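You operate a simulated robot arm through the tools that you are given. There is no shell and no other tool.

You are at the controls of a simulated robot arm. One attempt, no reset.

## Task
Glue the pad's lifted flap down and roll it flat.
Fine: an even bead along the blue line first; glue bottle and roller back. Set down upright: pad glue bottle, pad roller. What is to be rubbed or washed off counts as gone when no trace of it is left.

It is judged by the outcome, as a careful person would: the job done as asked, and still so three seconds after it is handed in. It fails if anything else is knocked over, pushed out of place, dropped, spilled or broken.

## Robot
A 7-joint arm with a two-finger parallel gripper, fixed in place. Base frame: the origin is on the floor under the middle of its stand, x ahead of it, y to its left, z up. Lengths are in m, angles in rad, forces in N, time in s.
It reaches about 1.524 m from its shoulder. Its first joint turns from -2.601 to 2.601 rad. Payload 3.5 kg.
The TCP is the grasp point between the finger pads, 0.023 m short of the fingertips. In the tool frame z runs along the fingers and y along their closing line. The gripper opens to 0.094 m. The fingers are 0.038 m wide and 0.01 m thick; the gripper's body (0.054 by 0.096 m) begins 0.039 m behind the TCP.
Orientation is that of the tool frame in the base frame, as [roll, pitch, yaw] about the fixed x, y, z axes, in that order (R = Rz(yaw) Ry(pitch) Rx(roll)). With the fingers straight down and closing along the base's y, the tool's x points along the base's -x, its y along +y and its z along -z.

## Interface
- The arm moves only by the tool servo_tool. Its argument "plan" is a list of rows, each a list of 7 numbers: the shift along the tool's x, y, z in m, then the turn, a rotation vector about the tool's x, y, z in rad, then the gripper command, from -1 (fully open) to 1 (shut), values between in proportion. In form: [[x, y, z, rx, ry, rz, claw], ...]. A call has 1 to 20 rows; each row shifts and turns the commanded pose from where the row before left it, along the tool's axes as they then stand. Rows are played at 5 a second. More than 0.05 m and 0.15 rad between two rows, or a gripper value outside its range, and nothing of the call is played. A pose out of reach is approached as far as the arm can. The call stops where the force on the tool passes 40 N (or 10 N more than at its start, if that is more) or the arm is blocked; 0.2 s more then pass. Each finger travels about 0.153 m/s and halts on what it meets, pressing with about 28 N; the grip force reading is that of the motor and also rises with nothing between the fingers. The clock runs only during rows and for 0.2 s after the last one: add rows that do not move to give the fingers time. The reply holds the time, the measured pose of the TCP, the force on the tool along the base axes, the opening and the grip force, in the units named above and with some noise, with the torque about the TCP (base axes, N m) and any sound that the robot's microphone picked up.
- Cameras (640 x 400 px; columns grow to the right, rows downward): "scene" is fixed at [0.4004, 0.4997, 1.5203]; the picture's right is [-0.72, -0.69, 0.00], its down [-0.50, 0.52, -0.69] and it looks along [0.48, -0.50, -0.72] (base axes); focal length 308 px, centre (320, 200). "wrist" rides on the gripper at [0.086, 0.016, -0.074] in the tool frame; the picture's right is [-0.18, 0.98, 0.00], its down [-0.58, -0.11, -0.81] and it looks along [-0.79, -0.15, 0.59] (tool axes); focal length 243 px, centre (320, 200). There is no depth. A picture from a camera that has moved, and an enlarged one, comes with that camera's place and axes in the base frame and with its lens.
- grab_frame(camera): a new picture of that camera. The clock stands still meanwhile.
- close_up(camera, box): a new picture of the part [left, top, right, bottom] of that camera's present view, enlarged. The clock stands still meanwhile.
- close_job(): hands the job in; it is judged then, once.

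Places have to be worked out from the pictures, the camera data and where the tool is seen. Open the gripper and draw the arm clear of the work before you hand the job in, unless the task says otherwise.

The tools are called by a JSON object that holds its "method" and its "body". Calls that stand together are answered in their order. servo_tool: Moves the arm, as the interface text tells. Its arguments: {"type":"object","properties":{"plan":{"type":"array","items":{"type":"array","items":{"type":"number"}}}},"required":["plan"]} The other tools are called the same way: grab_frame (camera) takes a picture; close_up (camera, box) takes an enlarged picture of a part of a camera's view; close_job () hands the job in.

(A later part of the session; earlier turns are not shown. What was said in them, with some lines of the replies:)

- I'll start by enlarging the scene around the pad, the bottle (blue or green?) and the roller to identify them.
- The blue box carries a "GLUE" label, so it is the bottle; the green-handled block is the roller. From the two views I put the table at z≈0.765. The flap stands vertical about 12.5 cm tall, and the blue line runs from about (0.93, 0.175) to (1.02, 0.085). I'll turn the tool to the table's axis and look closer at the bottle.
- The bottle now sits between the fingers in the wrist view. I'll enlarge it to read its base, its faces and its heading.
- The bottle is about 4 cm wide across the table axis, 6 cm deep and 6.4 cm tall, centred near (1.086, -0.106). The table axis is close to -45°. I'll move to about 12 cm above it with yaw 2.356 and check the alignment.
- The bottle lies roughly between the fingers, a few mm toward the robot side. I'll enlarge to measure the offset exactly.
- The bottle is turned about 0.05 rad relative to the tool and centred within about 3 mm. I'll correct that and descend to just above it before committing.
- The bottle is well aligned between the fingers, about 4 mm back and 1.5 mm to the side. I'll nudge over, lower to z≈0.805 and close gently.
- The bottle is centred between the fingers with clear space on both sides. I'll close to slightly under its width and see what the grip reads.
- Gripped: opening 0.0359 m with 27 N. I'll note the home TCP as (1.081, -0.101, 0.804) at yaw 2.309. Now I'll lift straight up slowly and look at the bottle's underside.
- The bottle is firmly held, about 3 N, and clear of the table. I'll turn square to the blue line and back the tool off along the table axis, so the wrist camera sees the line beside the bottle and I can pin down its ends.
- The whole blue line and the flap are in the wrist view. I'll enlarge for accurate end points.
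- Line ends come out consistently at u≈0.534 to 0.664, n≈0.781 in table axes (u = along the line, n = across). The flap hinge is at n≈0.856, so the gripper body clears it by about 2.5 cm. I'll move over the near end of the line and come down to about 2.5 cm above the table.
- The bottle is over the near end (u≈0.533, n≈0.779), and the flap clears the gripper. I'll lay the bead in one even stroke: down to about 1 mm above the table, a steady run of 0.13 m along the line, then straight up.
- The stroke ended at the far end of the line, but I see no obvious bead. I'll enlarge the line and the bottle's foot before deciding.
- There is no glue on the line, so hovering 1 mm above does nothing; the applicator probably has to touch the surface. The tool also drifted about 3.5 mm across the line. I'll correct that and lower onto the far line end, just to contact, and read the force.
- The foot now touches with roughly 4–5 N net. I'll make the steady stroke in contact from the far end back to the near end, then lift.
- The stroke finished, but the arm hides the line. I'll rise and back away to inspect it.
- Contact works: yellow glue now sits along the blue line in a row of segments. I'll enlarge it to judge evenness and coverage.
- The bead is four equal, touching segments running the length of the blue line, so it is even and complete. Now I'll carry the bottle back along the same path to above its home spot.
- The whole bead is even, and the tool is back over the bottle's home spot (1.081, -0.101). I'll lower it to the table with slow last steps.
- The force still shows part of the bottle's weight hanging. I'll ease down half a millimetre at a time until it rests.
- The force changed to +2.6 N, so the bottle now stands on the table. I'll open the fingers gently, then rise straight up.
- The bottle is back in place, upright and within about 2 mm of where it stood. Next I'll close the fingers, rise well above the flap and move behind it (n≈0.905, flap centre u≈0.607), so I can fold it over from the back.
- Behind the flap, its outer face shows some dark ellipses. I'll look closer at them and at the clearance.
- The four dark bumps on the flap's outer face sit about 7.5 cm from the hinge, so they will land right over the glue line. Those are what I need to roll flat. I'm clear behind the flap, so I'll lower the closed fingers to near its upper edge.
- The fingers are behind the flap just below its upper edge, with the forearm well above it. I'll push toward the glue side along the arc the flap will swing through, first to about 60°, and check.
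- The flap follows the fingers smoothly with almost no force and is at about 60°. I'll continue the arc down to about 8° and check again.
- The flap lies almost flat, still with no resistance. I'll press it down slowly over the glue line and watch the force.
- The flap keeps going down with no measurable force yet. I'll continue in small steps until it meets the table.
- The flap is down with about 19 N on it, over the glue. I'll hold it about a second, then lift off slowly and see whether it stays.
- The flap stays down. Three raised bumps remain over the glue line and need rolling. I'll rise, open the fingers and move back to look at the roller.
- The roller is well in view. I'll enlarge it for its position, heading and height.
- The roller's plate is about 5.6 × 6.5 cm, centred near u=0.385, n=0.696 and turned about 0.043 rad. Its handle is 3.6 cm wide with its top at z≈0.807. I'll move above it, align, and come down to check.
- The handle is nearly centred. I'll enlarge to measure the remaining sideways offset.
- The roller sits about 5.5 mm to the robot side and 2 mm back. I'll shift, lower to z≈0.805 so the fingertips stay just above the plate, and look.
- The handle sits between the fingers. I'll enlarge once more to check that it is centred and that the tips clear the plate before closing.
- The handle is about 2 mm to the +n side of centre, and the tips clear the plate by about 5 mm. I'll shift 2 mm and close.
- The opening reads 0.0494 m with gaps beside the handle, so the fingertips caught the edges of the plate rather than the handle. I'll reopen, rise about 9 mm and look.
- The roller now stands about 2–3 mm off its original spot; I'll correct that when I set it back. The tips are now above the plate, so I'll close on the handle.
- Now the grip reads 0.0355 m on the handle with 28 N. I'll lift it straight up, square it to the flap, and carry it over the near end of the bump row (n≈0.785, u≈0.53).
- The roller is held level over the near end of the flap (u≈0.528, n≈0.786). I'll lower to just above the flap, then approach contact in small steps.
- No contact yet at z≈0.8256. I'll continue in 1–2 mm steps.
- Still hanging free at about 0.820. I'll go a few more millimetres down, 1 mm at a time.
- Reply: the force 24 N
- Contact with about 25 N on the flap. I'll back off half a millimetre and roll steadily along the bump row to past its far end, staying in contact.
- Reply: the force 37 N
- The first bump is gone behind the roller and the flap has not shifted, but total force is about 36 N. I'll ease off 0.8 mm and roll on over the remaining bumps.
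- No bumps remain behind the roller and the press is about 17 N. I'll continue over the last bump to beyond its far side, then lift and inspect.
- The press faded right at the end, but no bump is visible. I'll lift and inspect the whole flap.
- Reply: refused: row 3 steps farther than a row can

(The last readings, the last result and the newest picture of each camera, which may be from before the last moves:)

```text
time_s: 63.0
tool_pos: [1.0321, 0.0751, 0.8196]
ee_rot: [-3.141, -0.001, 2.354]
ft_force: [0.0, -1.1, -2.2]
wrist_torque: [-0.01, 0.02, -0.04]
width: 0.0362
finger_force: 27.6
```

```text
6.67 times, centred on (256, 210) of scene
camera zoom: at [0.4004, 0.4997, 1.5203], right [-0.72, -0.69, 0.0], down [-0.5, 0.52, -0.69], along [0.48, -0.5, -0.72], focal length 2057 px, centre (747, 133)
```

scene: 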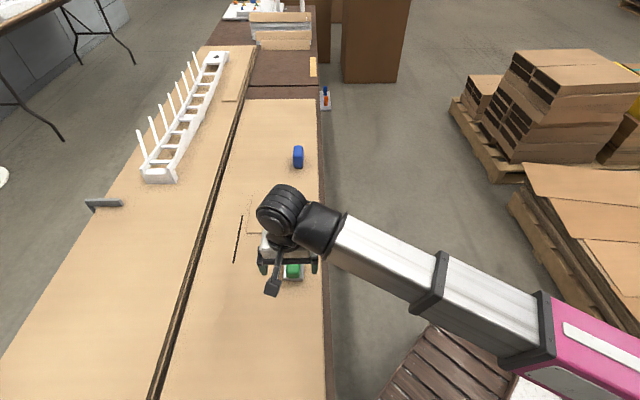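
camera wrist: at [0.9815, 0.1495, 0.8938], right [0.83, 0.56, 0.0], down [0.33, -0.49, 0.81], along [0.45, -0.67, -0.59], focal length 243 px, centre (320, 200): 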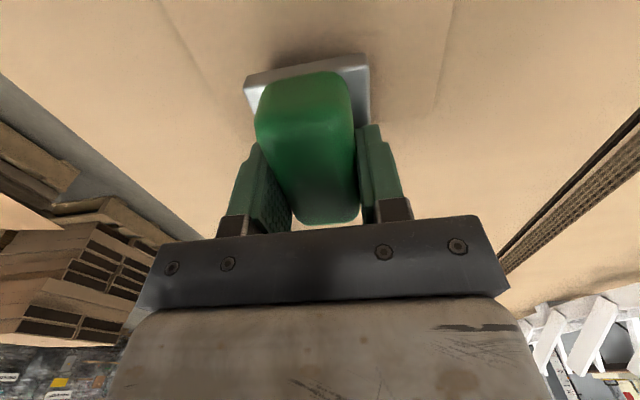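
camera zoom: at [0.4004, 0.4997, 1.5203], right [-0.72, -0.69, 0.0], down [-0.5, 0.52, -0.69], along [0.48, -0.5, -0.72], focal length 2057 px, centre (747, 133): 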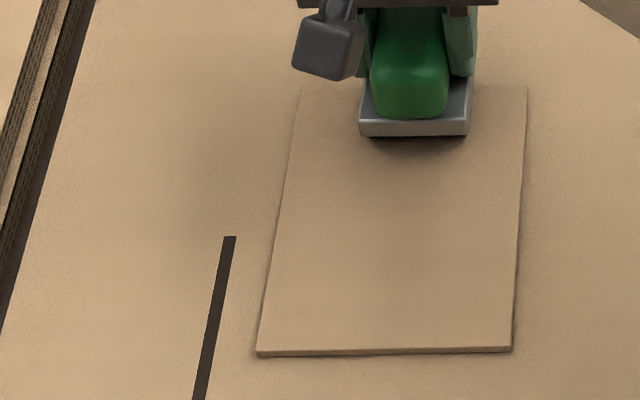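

One row of that plan exceeded the step limit, so nothing was played; the roller is still just resting on the far end. I'll use this for a light return pass, then lift.

{"method": "servo_tool", "body": {"plan": [[0.004, 0, 0.0005, 0, 0, 0, 0.35], [0.008, 0, 0, 0, 0, 0, 0.35], [0.008, 0, 0, 0, 0, 0, 0.35], [0.008, 0, 0, 0, 0, 0, 0.35], [0.008, 0, 0, 0, 0, 0, 0.35], [0.008, 0, 0, 0, 0, 0, 0.35]]}}

{"method": "close_up", "body": {"camera": "scene", "box": [216, 170, 296, 230]}}

```text
time_s: 64.4
tool_pos: [0.9995, 0.1084, 0.8184]
ee_rot: [-3.141, 0.0, 2.357]
ft_force: [3.2, -3.5, 6.8]
wrist_torque: [-0.32, -0.37, 0.01]
width: 0.0361
finger_force: 27.4
```

```text
6.67 times, centred on (256, 200) of scene
camera zoom: at [0.4004, 0.4997, 1.5203], right [-0.72, -0.69, 0.0], down [-0.5, 0.52, -0.69], along [0.48, -0.5, -0.72], focal length 2057 px, centre (747, 200)
```

zoom: 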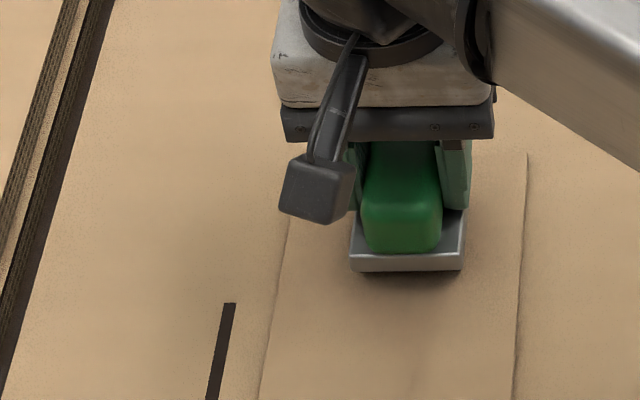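

Contact is light, about 9 N. I'll continue the return pass over the rest of the row and then lift straight up.

{"method": "servo_tool", "body": {"plan": [[0.008, 0, 0.0003, 0, 0, 0, 0.35], [0.008, 0, 0, 0, 0, 0, 0.35], [0.008, 0, 0, 0, 0, 0, 0.35], [0.008, 0, 0, 0, 0, 0, 0.35], [0.008, 0, 0, 0, 0, 0, 0.35], [0.008, 0, 0, 0, 0, 0, 0.35], [0.008, 0, 0, 0, 0, 0, 0.35], [0.008, 0, 0, 0, 0, 0, 0.35], [0.008, 0, 0, 0, 0, 0, 0.35], [0.008, 0, 0, 0, 0, 0, 0.35], [0, 0, -0.01, 0, 0, 0, 0.35], [0, 0, -0.035, 0, 0, 0, 0.35], [0, 0, -0.04, 0, 0, 0, 0.35], [0.035, -0.023, 0, 0, 0, 0, 0.35], [0.035, -0.023, 0, 0, 0, 0, 0.35], [0.035, -0.023, 0, 0, 0, 0, 0.35], [0.035, -0.018, 0, 0, 0, 0, 0.35], [0, 0, 0, 0, 0, 0, 0.35], [0, 0, 0, 0, 0, 0, 0.35]]}}

{"method": "grab_frame", "body": {"camera": "wrist"}}

{"method": "close_up", "body": {"camera": "scene", "box": [216, 180, 296, 240]}}

```text
time_s: 66.5
tool_pos: [0.949, 0.1578, 0.8198]
ee_rot: [-3.141, 0.004, 2.355]
ft_force: [0.2, -4.2, 6.7]
wrist_torque: [0.09, 0.09, 0.09]
width: 0.0359
finger_force: 28.1
stopped in row 10: the force on the tool passed its limit at 41 N (the readings are from after the stop); the commanded pose is now the measured one
```

```text
taken
camera wrist: at [0.8979, 0.2316, 0.8935], right [0.83, 0.56, 0.0], down [0.33, -0.49, 0.81], along [0.45, -0.67, -0.59], focal length 243 px, centre (320, 200)
```

wrist: 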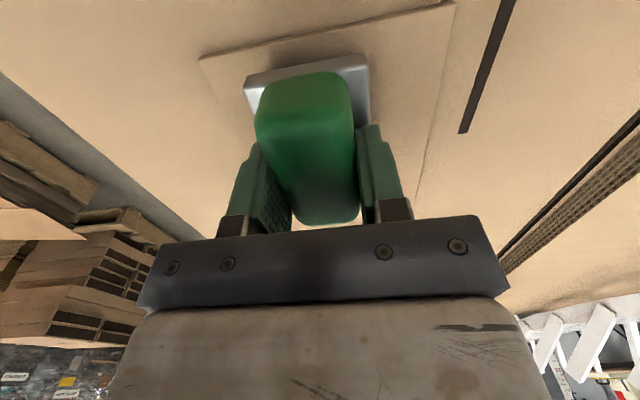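

```text
6.67 times, centred on (256, 210) of scene
camera zoom: at [0.4004, 0.4997, 1.5203], right [-0.72, -0.69, 0.0], down [-0.5, 0.52, -0.69], along [0.48, -0.5, -0.72], focal length 2057 px, centre (747, 133)
```

zoom: 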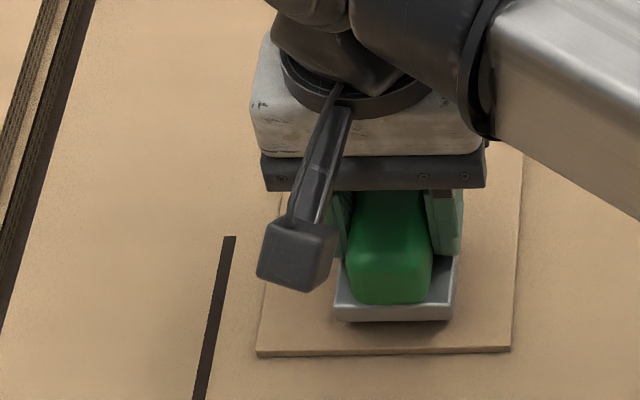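

The press peaked at 41 N near the start of the row and the motion stopped; the flap has not moved and the force is back to a few newtons. Both passes cover the whole row, so I'll lift off and inspect.

{"method": "servo_tool", "body": {"plan": [[0, 0, -0.01, 0, 0, 0, 0.35], [0, 0, -0.03, 0, 0, 0, 0.35], [0, 0, -0.04, 0, 0, 0, 0.35], [0.035, -0.023, 0, 0, 0, 0, 0.35], [0.035, -0.023, 0, 0, 0, 0, 0.35], [0.035, -0.023, 0, 0, 0, 0, 0.35], [0.035, -0.018, 0, 0, 0, 0, 0.35], [0.03, 0, 0, 0, 0, 0, 0.35], [0, 0, 0, 0, 0, 0, 0.35], [0, 0, 0, 0, 0, 0, 0.35]]}}

{"method": "grab_frame", "body": {"camera": "wrist"}}

{"method": "close_up", "body": {"camera": "scene", "box": [216, 180, 296, 240]}}

```text
time_s: 68.7
tool_pos: [0.7674, 0.2155, 0.8967]
ee_rot: [3.141, 0.002, 2.354]
ft_force: [-0.1, 0.5, -2.5]
wrist_torque: [-0.02, 0.0, -0.03]
width: 0.0358
finger_force: 27.7
```

```text
taken
camera wrist: at [0.7165, 0.2907, 0.9719], right [0.83, 0.56, 0.0], down [0.33, -0.49, 0.81], along [0.45, -0.67, -0.59], focal length 243 px, centre (320, 200)
```

wrist: 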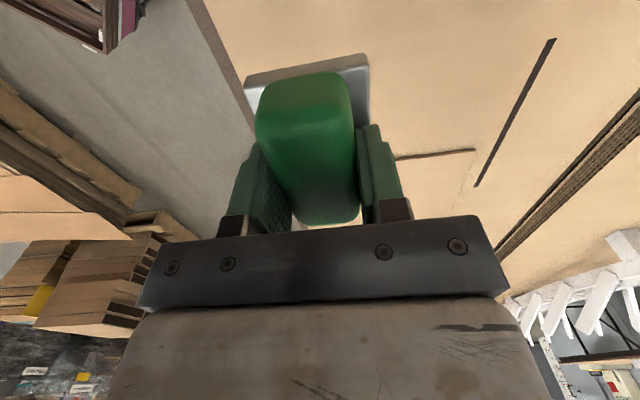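

```text
6.67 times, centred on (256, 210) of scene
camera zoom: at [0.4004, 0.4997, 1.5203], right [-0.72, -0.69, 0.0], down [-0.5, 0.52, -0.69], along [0.48, -0.5, -0.72], focal length 2057 px, centre (747, 133)
```

zoom: 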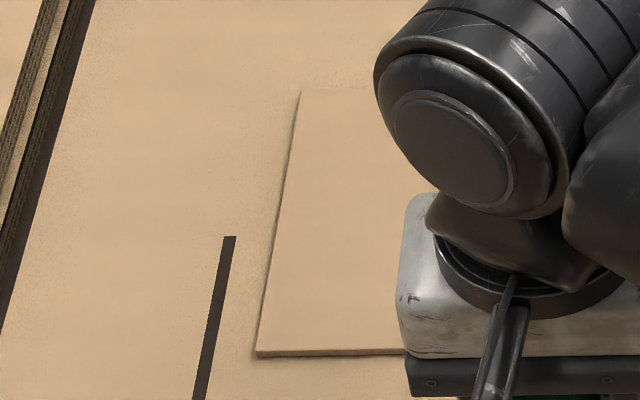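

The arm hides part of the flap. I'll back away another 12 cm with the roller to get a clear view before putting it down.

{"method": "servo_tool", "body": {"plan": [[0.03, 0, -0.01, 0, 0, 0, 0.35], [0.04, 0, -0.01, 0, 0, 0, 0.35], [0.04, 0, 0, 0, 0, 0, 0.35], [0.01, 0, 0, 0, 0, 0, 0.35], [0, 0, 0, 0, 0, 0, 0.35]]}}

{"method": "close_up", "body": {"camera": "scene", "box": [216, 180, 296, 240]}}

{"method": "grab_frame", "body": {"camera": "wrist"}}

```text
time_s: 69.9
tool_pos: [0.6816, 0.3019, 0.9177]
ee_rot: [3.141, 0.001, 2.354]
ft_force: [-0.4, 1.0, -1.9]
wrist_torque: [-0.02, 0.03, 0.01]
width: 0.0356
finger_force: 27.9
```

```text
6.67 times, centred on (256, 210) of scene
camera zoom: at [0.4004, 0.4997, 1.5203], right [-0.72, -0.69, 0.0], down [-0.5, 0.52, -0.69], along [0.48, -0.5, -0.72], focal length 2057 px, centre (747, 133)
```

zoom: 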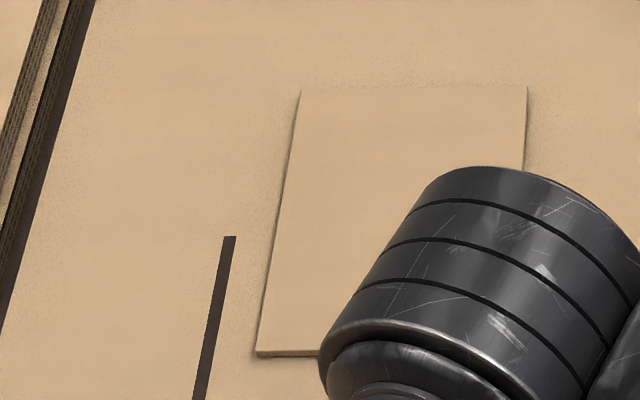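

```text
taken
camera wrist: at [0.6315, 0.3757, 0.9928], right [0.83, 0.56, 0.0], down [0.33, -0.49, 0.81], along [0.45, -0.67, -0.59], focal length 243 px, centre (320, 200)
```

wrist: 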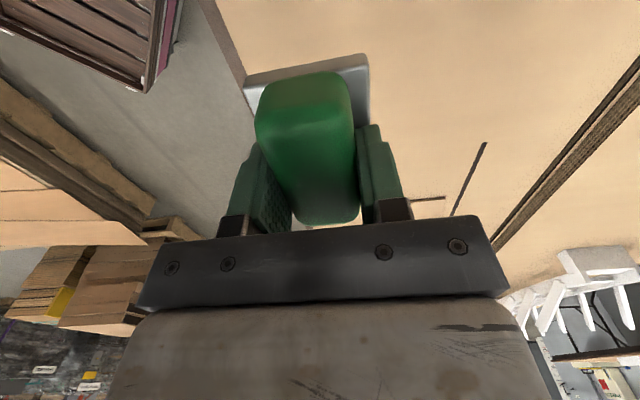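

All visible areas of the flap are flat, and the near part was already seen flat during the first pass. Now I'll bring the roller back over its home spot, correcting for the 2 mm it was nudged, and turn it to its original heading.

{"method": "servo_tool", "body": {"plan": [[-0.038, 0, 0, 0, 0, 0, 0.35], [-0.038, 0, 0, 0, 0, 0, 0.35], [-0.0383, 0, 0, 0, 0, 0.043, 0.35], [0, 0, 0.04, 0, 0, 0, 0.35], [0, 0, 0.03, 0, 0, 0, 0.35], [0, 0, 0.01, 0, 0, 0, 0.35], [0, 0, 0, 0, 0, 0, 0.35], [0, 0, 0, 0, 0, 0, 0.35]]}}

{"method": "close_up", "body": {"camera": "scene", "box": [220, 215, 340, 290]}}

```text
time_s: 71.7
tool_pos: [0.7648, 0.2203, 0.8367]
ee_rot: [-3.141, 0.002, 2.311]
ft_force: [-0.3, 0.7, -2.1]
wrist_torque: [-0.03, -0.03, 0.0]
width: 0.036
finger_force: 27.7
```

```text
5.33 times, centred on (280, 252) of scene
camera zoom: at [0.4004, 0.4997, 1.5203], right [-0.72, -0.69, 0.0], down [-0.5, 0.52, -0.69], along [0.48, -0.5, -0.72], focal length 1646 px, centre (533, -80)
```

zoom: 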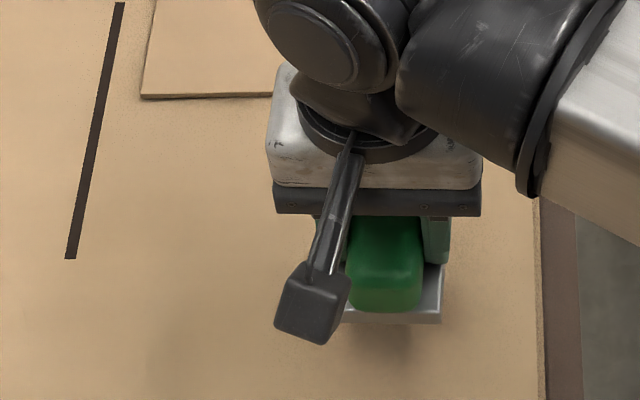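

The roller is within 2 mm of its home position. I'll trim that and lower most of the remaining 23 mm.

{"method": "servo_tool", "body": {"plan": [[0.002, -0.001, 0.005, 0, 0, 0, 0.35], [0, 0, 0.01, 0, 0, 0, 0.35], [0, 0, 0.005, 0, 0, 0, 0.35], [0, 0, 0.001, 0, 0, 0, 0.35], [0, 0, 0, 0, 0, 0, 0.35]]}}

{"method": "close_up", "body": {"camera": "scene", "box": [220, 215, 340, 290]}}

```text
time_s: 72.9
tool_pos: [0.7611, 0.2221, 0.8163]
ee_rot: [3.141, 0.001, 2.31]
ft_force: [0.1, 0.5, -2.0]
wrist_torque: [0.0, -0.01, 0.02]
width: 0.0357
finger_force: 28.5
```

```text
5.33 times, centred on (280, 252) of scene
camera zoom: at [0.4004, 0.4997, 1.5203], right [-0.72, -0.69, 0.0], down [-0.5, 0.52, -0.69], along [0.48, -0.5, -0.72], focal length 1646 px, centre (533, -80)
```

zoom: 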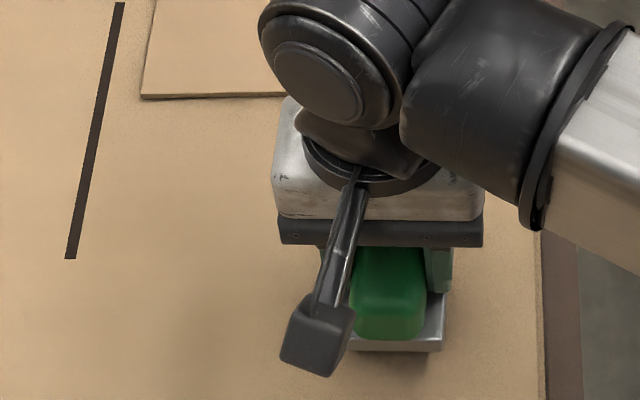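

The plate corner is within a couple of pixels of where it stood at first. I'll trim about 1.5 mm and go down the last millimetres.

{"method": "servo_tool", "body": {"plan": [[-0.0015, -0.0008, 0.001, 0, 0, 0, 0.35], [0, 0, 0.001, 0, 0, 0, 0.35], [0, 0, 0, 0, 0, 0, 0.35]]}}

```text
time_s: 73.7
tool_pos: [0.7609, 0.2203, 0.815]
ee_rot: [3.141, 0.002, 2.311]
ft_force: [0.1, -0.1, -2.6]
wrist_torque: [-0.01, -0.01, 0.01]
width: 0.0356
finger_force: 27.9
```

The roller still hangs free at z≈0.815, so I'll lower another millimetre in small steps.

{"method": "servo_tool", "body": {"plan": [[0, 0, 0.0007, 0, 0, 0, 0.35], [0, 0, 0.0005, 0, 0, 0, 0.35], [0, 0, 0, 0, 0, 0, 0.35]]}}

```text
time_s: 74.5
tool_pos: [0.7616, 0.2198, 0.8136]
ee_rot: [3.141, 0.001, 2.311]
ft_force: [-0.4, 0.4, -2.5]
wrist_torque: [-0.01, 0.0, 0.0]
width: 0.0359
finger_force: 28.0
```

No contact yet, so I'll go down another millimetre.

{"method": "servo_tool", "body": {"plan": [[0, 0, 0.0005, 0, 0, 0, 0.35], [0, 0, 0.0005, 0, 0, 0, 0.35], [0, 0, 0, 0, 0, 0, 0.35]]}}

```text
time_s: 75.3
tool_pos: [0.7603, 0.2195, 0.8119]
ee_rot: [3.14, 0.001, 2.31]
ft_force: [3.8, 0.7, 9.4]
wrist_torque: [0.17, 0.27, -0.08]
width: 0.0358
finger_force: 28.1
```

Contact, about 12 N. I'll ease off half a millimetre, open the fingers gently, and then rise straight up.

{"method": "servo_tool", "body": {"plan": [[0, 0, -0.0005, 0, 0, 0, 0.35], [0, 0, 0, 0, 0, 0, 0.25], [0, 0, 0, 0, 0, 0, 0.1], [0, 0, 0, 0, 0, 0, -0.2], [0, 0, 0, 0, 0, 0, -0.6], [0, 0, 0, 0, 0, 0, -1], [0, 0, 0, 0, 0, 0, -1], [0, 0, -0.02, 0, 0, 0, -1], [0, 0, -0.03, 0, 0, 0, -1], [0, 0, -0.04, 0, 0, 0, -1], [0, 0, -0.04, 0, 0, 0, -1], [0, 0, 0, 0, 0, 0, -1]]}}

{"method": "close_up", "body": {"camera": "scene", "box": [220, 215, 340, 290]}}

{"method": "grab_frame", "body": {"camera": "wrist"}}

```text
time_s: 77.9
tool_pos: [0.7615, 0.2188, 0.9428]
ee_rot: [-3.141, 0.004, 2.31]
ft_force: [-0.2, 0.4, -0.2]
wrist_torque: [0.0, 0.0, -0.03]
width: 0.0938
finger_force: 0.0
```

```text
5.33 times, centred on (280, 252) of scene
camera zoom: at [0.4004, 0.4997, 1.5203], right [-0.72, -0.69, 0.0], down [-0.5, 0.52, -0.69], along [0.48, -0.5, -0.72], focal length 1646 px, centre (533, -80)
```

zoom: 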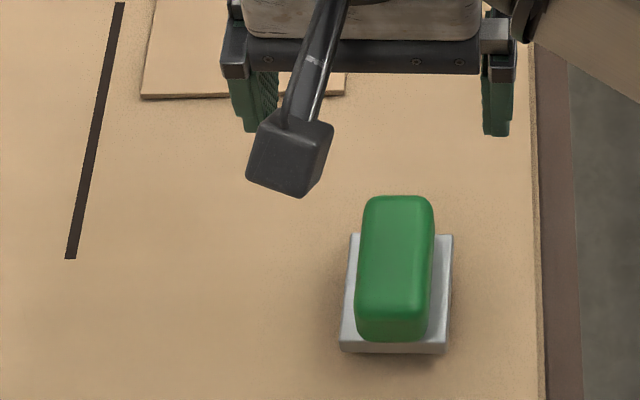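

```text
taken
camera wrist: at [0.7148, 0.2958, 1.0183], right [0.85, 0.53, 0.0], down [0.31, -0.5, 0.81], along [0.43, -0.69, -0.59], focal length 243 px, centre (320, 200)
```

wrist: 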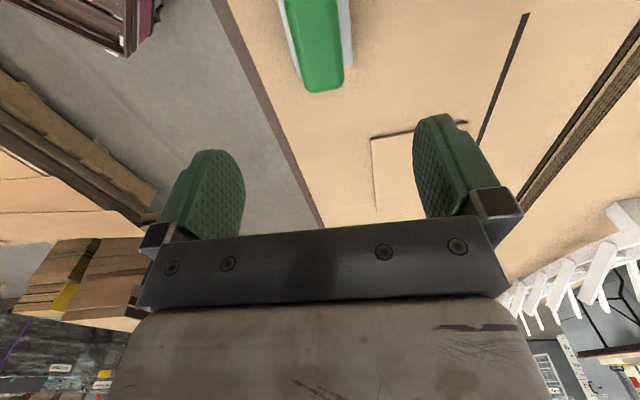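

The roller is standing upright within about 1.5 mm of its original spot. I'll raise the arm, draw it clear toward its starting pose, and inspect everything.

{"method": "servo_tool", "body": {"plan": [[0, 0, -0.036, 0, 0, 0, -1], [0, 0, -0.036, 0, 0, 0, -1], [0, 0, -0.036, 0, 0, 0, -1], [-0.032, -0.0226, 0, 0, 0, 0, -1], [-0.032, -0.0226, 0, 0, 0, 0, -1], [-0.032, -0.0226, 0, 0, 0, 0, -1], [-0.032, -0.0226, 0, 0, 0, 0, -1], [-0.032, -0.0226, 0, 0, 0, 0, -1], [-0.032, -0.0226, 0, 0, 0, 0, -1], [0, -0.04, 0, 0, 0, 0, -1], [0, -0.04, 0, 0, 0, 0, -1], [0, 0, 0, 0, 0, 0, -1]]}}

{"method": "grab_frame", "body": {"camera": "scene"}}

{"method": "close_up", "body": {"camera": "scene", "box": [216, 180, 296, 240]}}

{"method": "close_up", "body": {"camera": "scene", "box": [220, 130, 340, 205]}}

{"method": "grab_frame", "body": {"camera": "wrist"}}

```text
time_s: 80.5
tool_pos: [0.7305, -0.0674, 1.0518]
ee_rot: [3.141, 0.001, 2.31]
ft_force: [1.1, 0.2, 0.4]
wrist_torque: [0.02, 0.0, 0.01]
width: 0.0939
finger_force: 0.0
```

```text
taken
```

scene: 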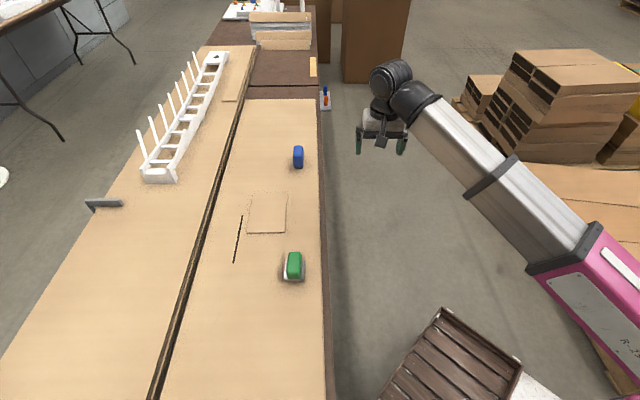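

```text
6.67 times, centred on (256, 210) of scene
camera zoom: at [0.4004, 0.4997, 1.5203], right [-0.72, -0.69, 0.0], down [-0.5, 0.52, -0.69], along [0.48, -0.5, -0.72], focal length 2057 px, centre (747, 133)
```

zoom: 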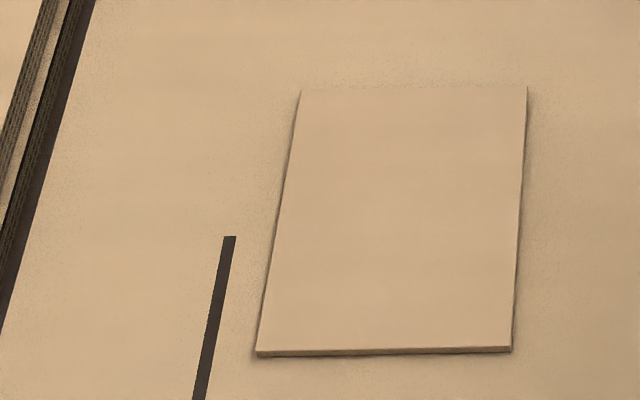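

```text
5.33 times, centred on (280, 168) of scene
camera zoom: at [0.4004, 0.4997, 1.5203], right [-0.72, -0.69, 0.0], down [-0.5, 0.52, -0.69], along [0.48, -0.5, -0.72], focal length 1646 px, centre (533, 373)
```

zoom: 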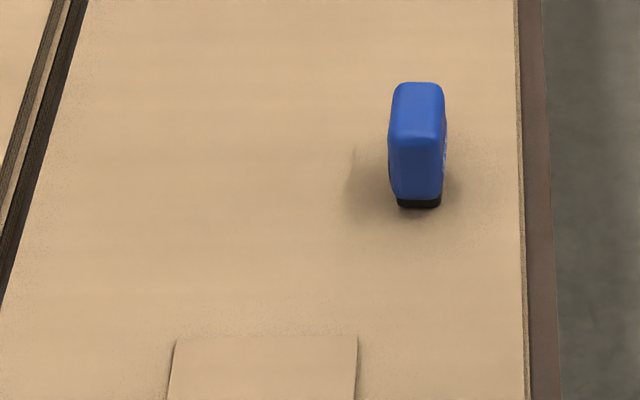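

```text
taken
camera wrist: at [0.6843, 0.0098, 1.1256], right [0.85, 0.53, 0.0], down [0.31, -0.5, 0.81], along [0.43, -0.69, -0.59], focal length 243 px, centre (320, 200)
```

wrist: 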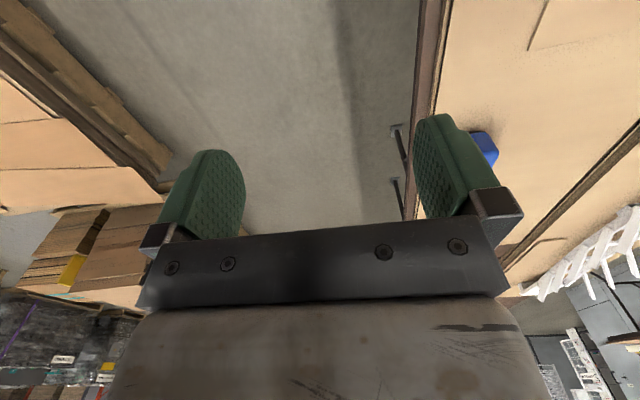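

The flap lies flat with no bumps left. The bottle and roller both stand upright within about 2 mm of their original spots, no glue shows anywhere else, and the arm is clear with the gripper open. I'm handing the job in.

{"method": "close_job", "body": {}}

```text
The job is handed in.
```

The flap is glued down and rolled flat, and I've handed the job in. The last pictures show no bumps left on the flap and no glue anywhere else on the table.

- **Bead:** My first stroke hovered about 1 mm above the table and laid no glue. A second stroke in contact laid one even bead along the blue line.
- **Rolling:** I rolled over the three bumps once in each direction. The return pass was cut short at 41 N near the start of the row. The first pass had already flattened that part, and the flap did not shift.
- **Put back:** The glue bottle and roller both stand upright, within about 2 mm of where they started. My first grip caught the roller's plate and nudged it about 2 mm, which I corrected when setting it down.

The gripper is open and the arm is clear of the table.
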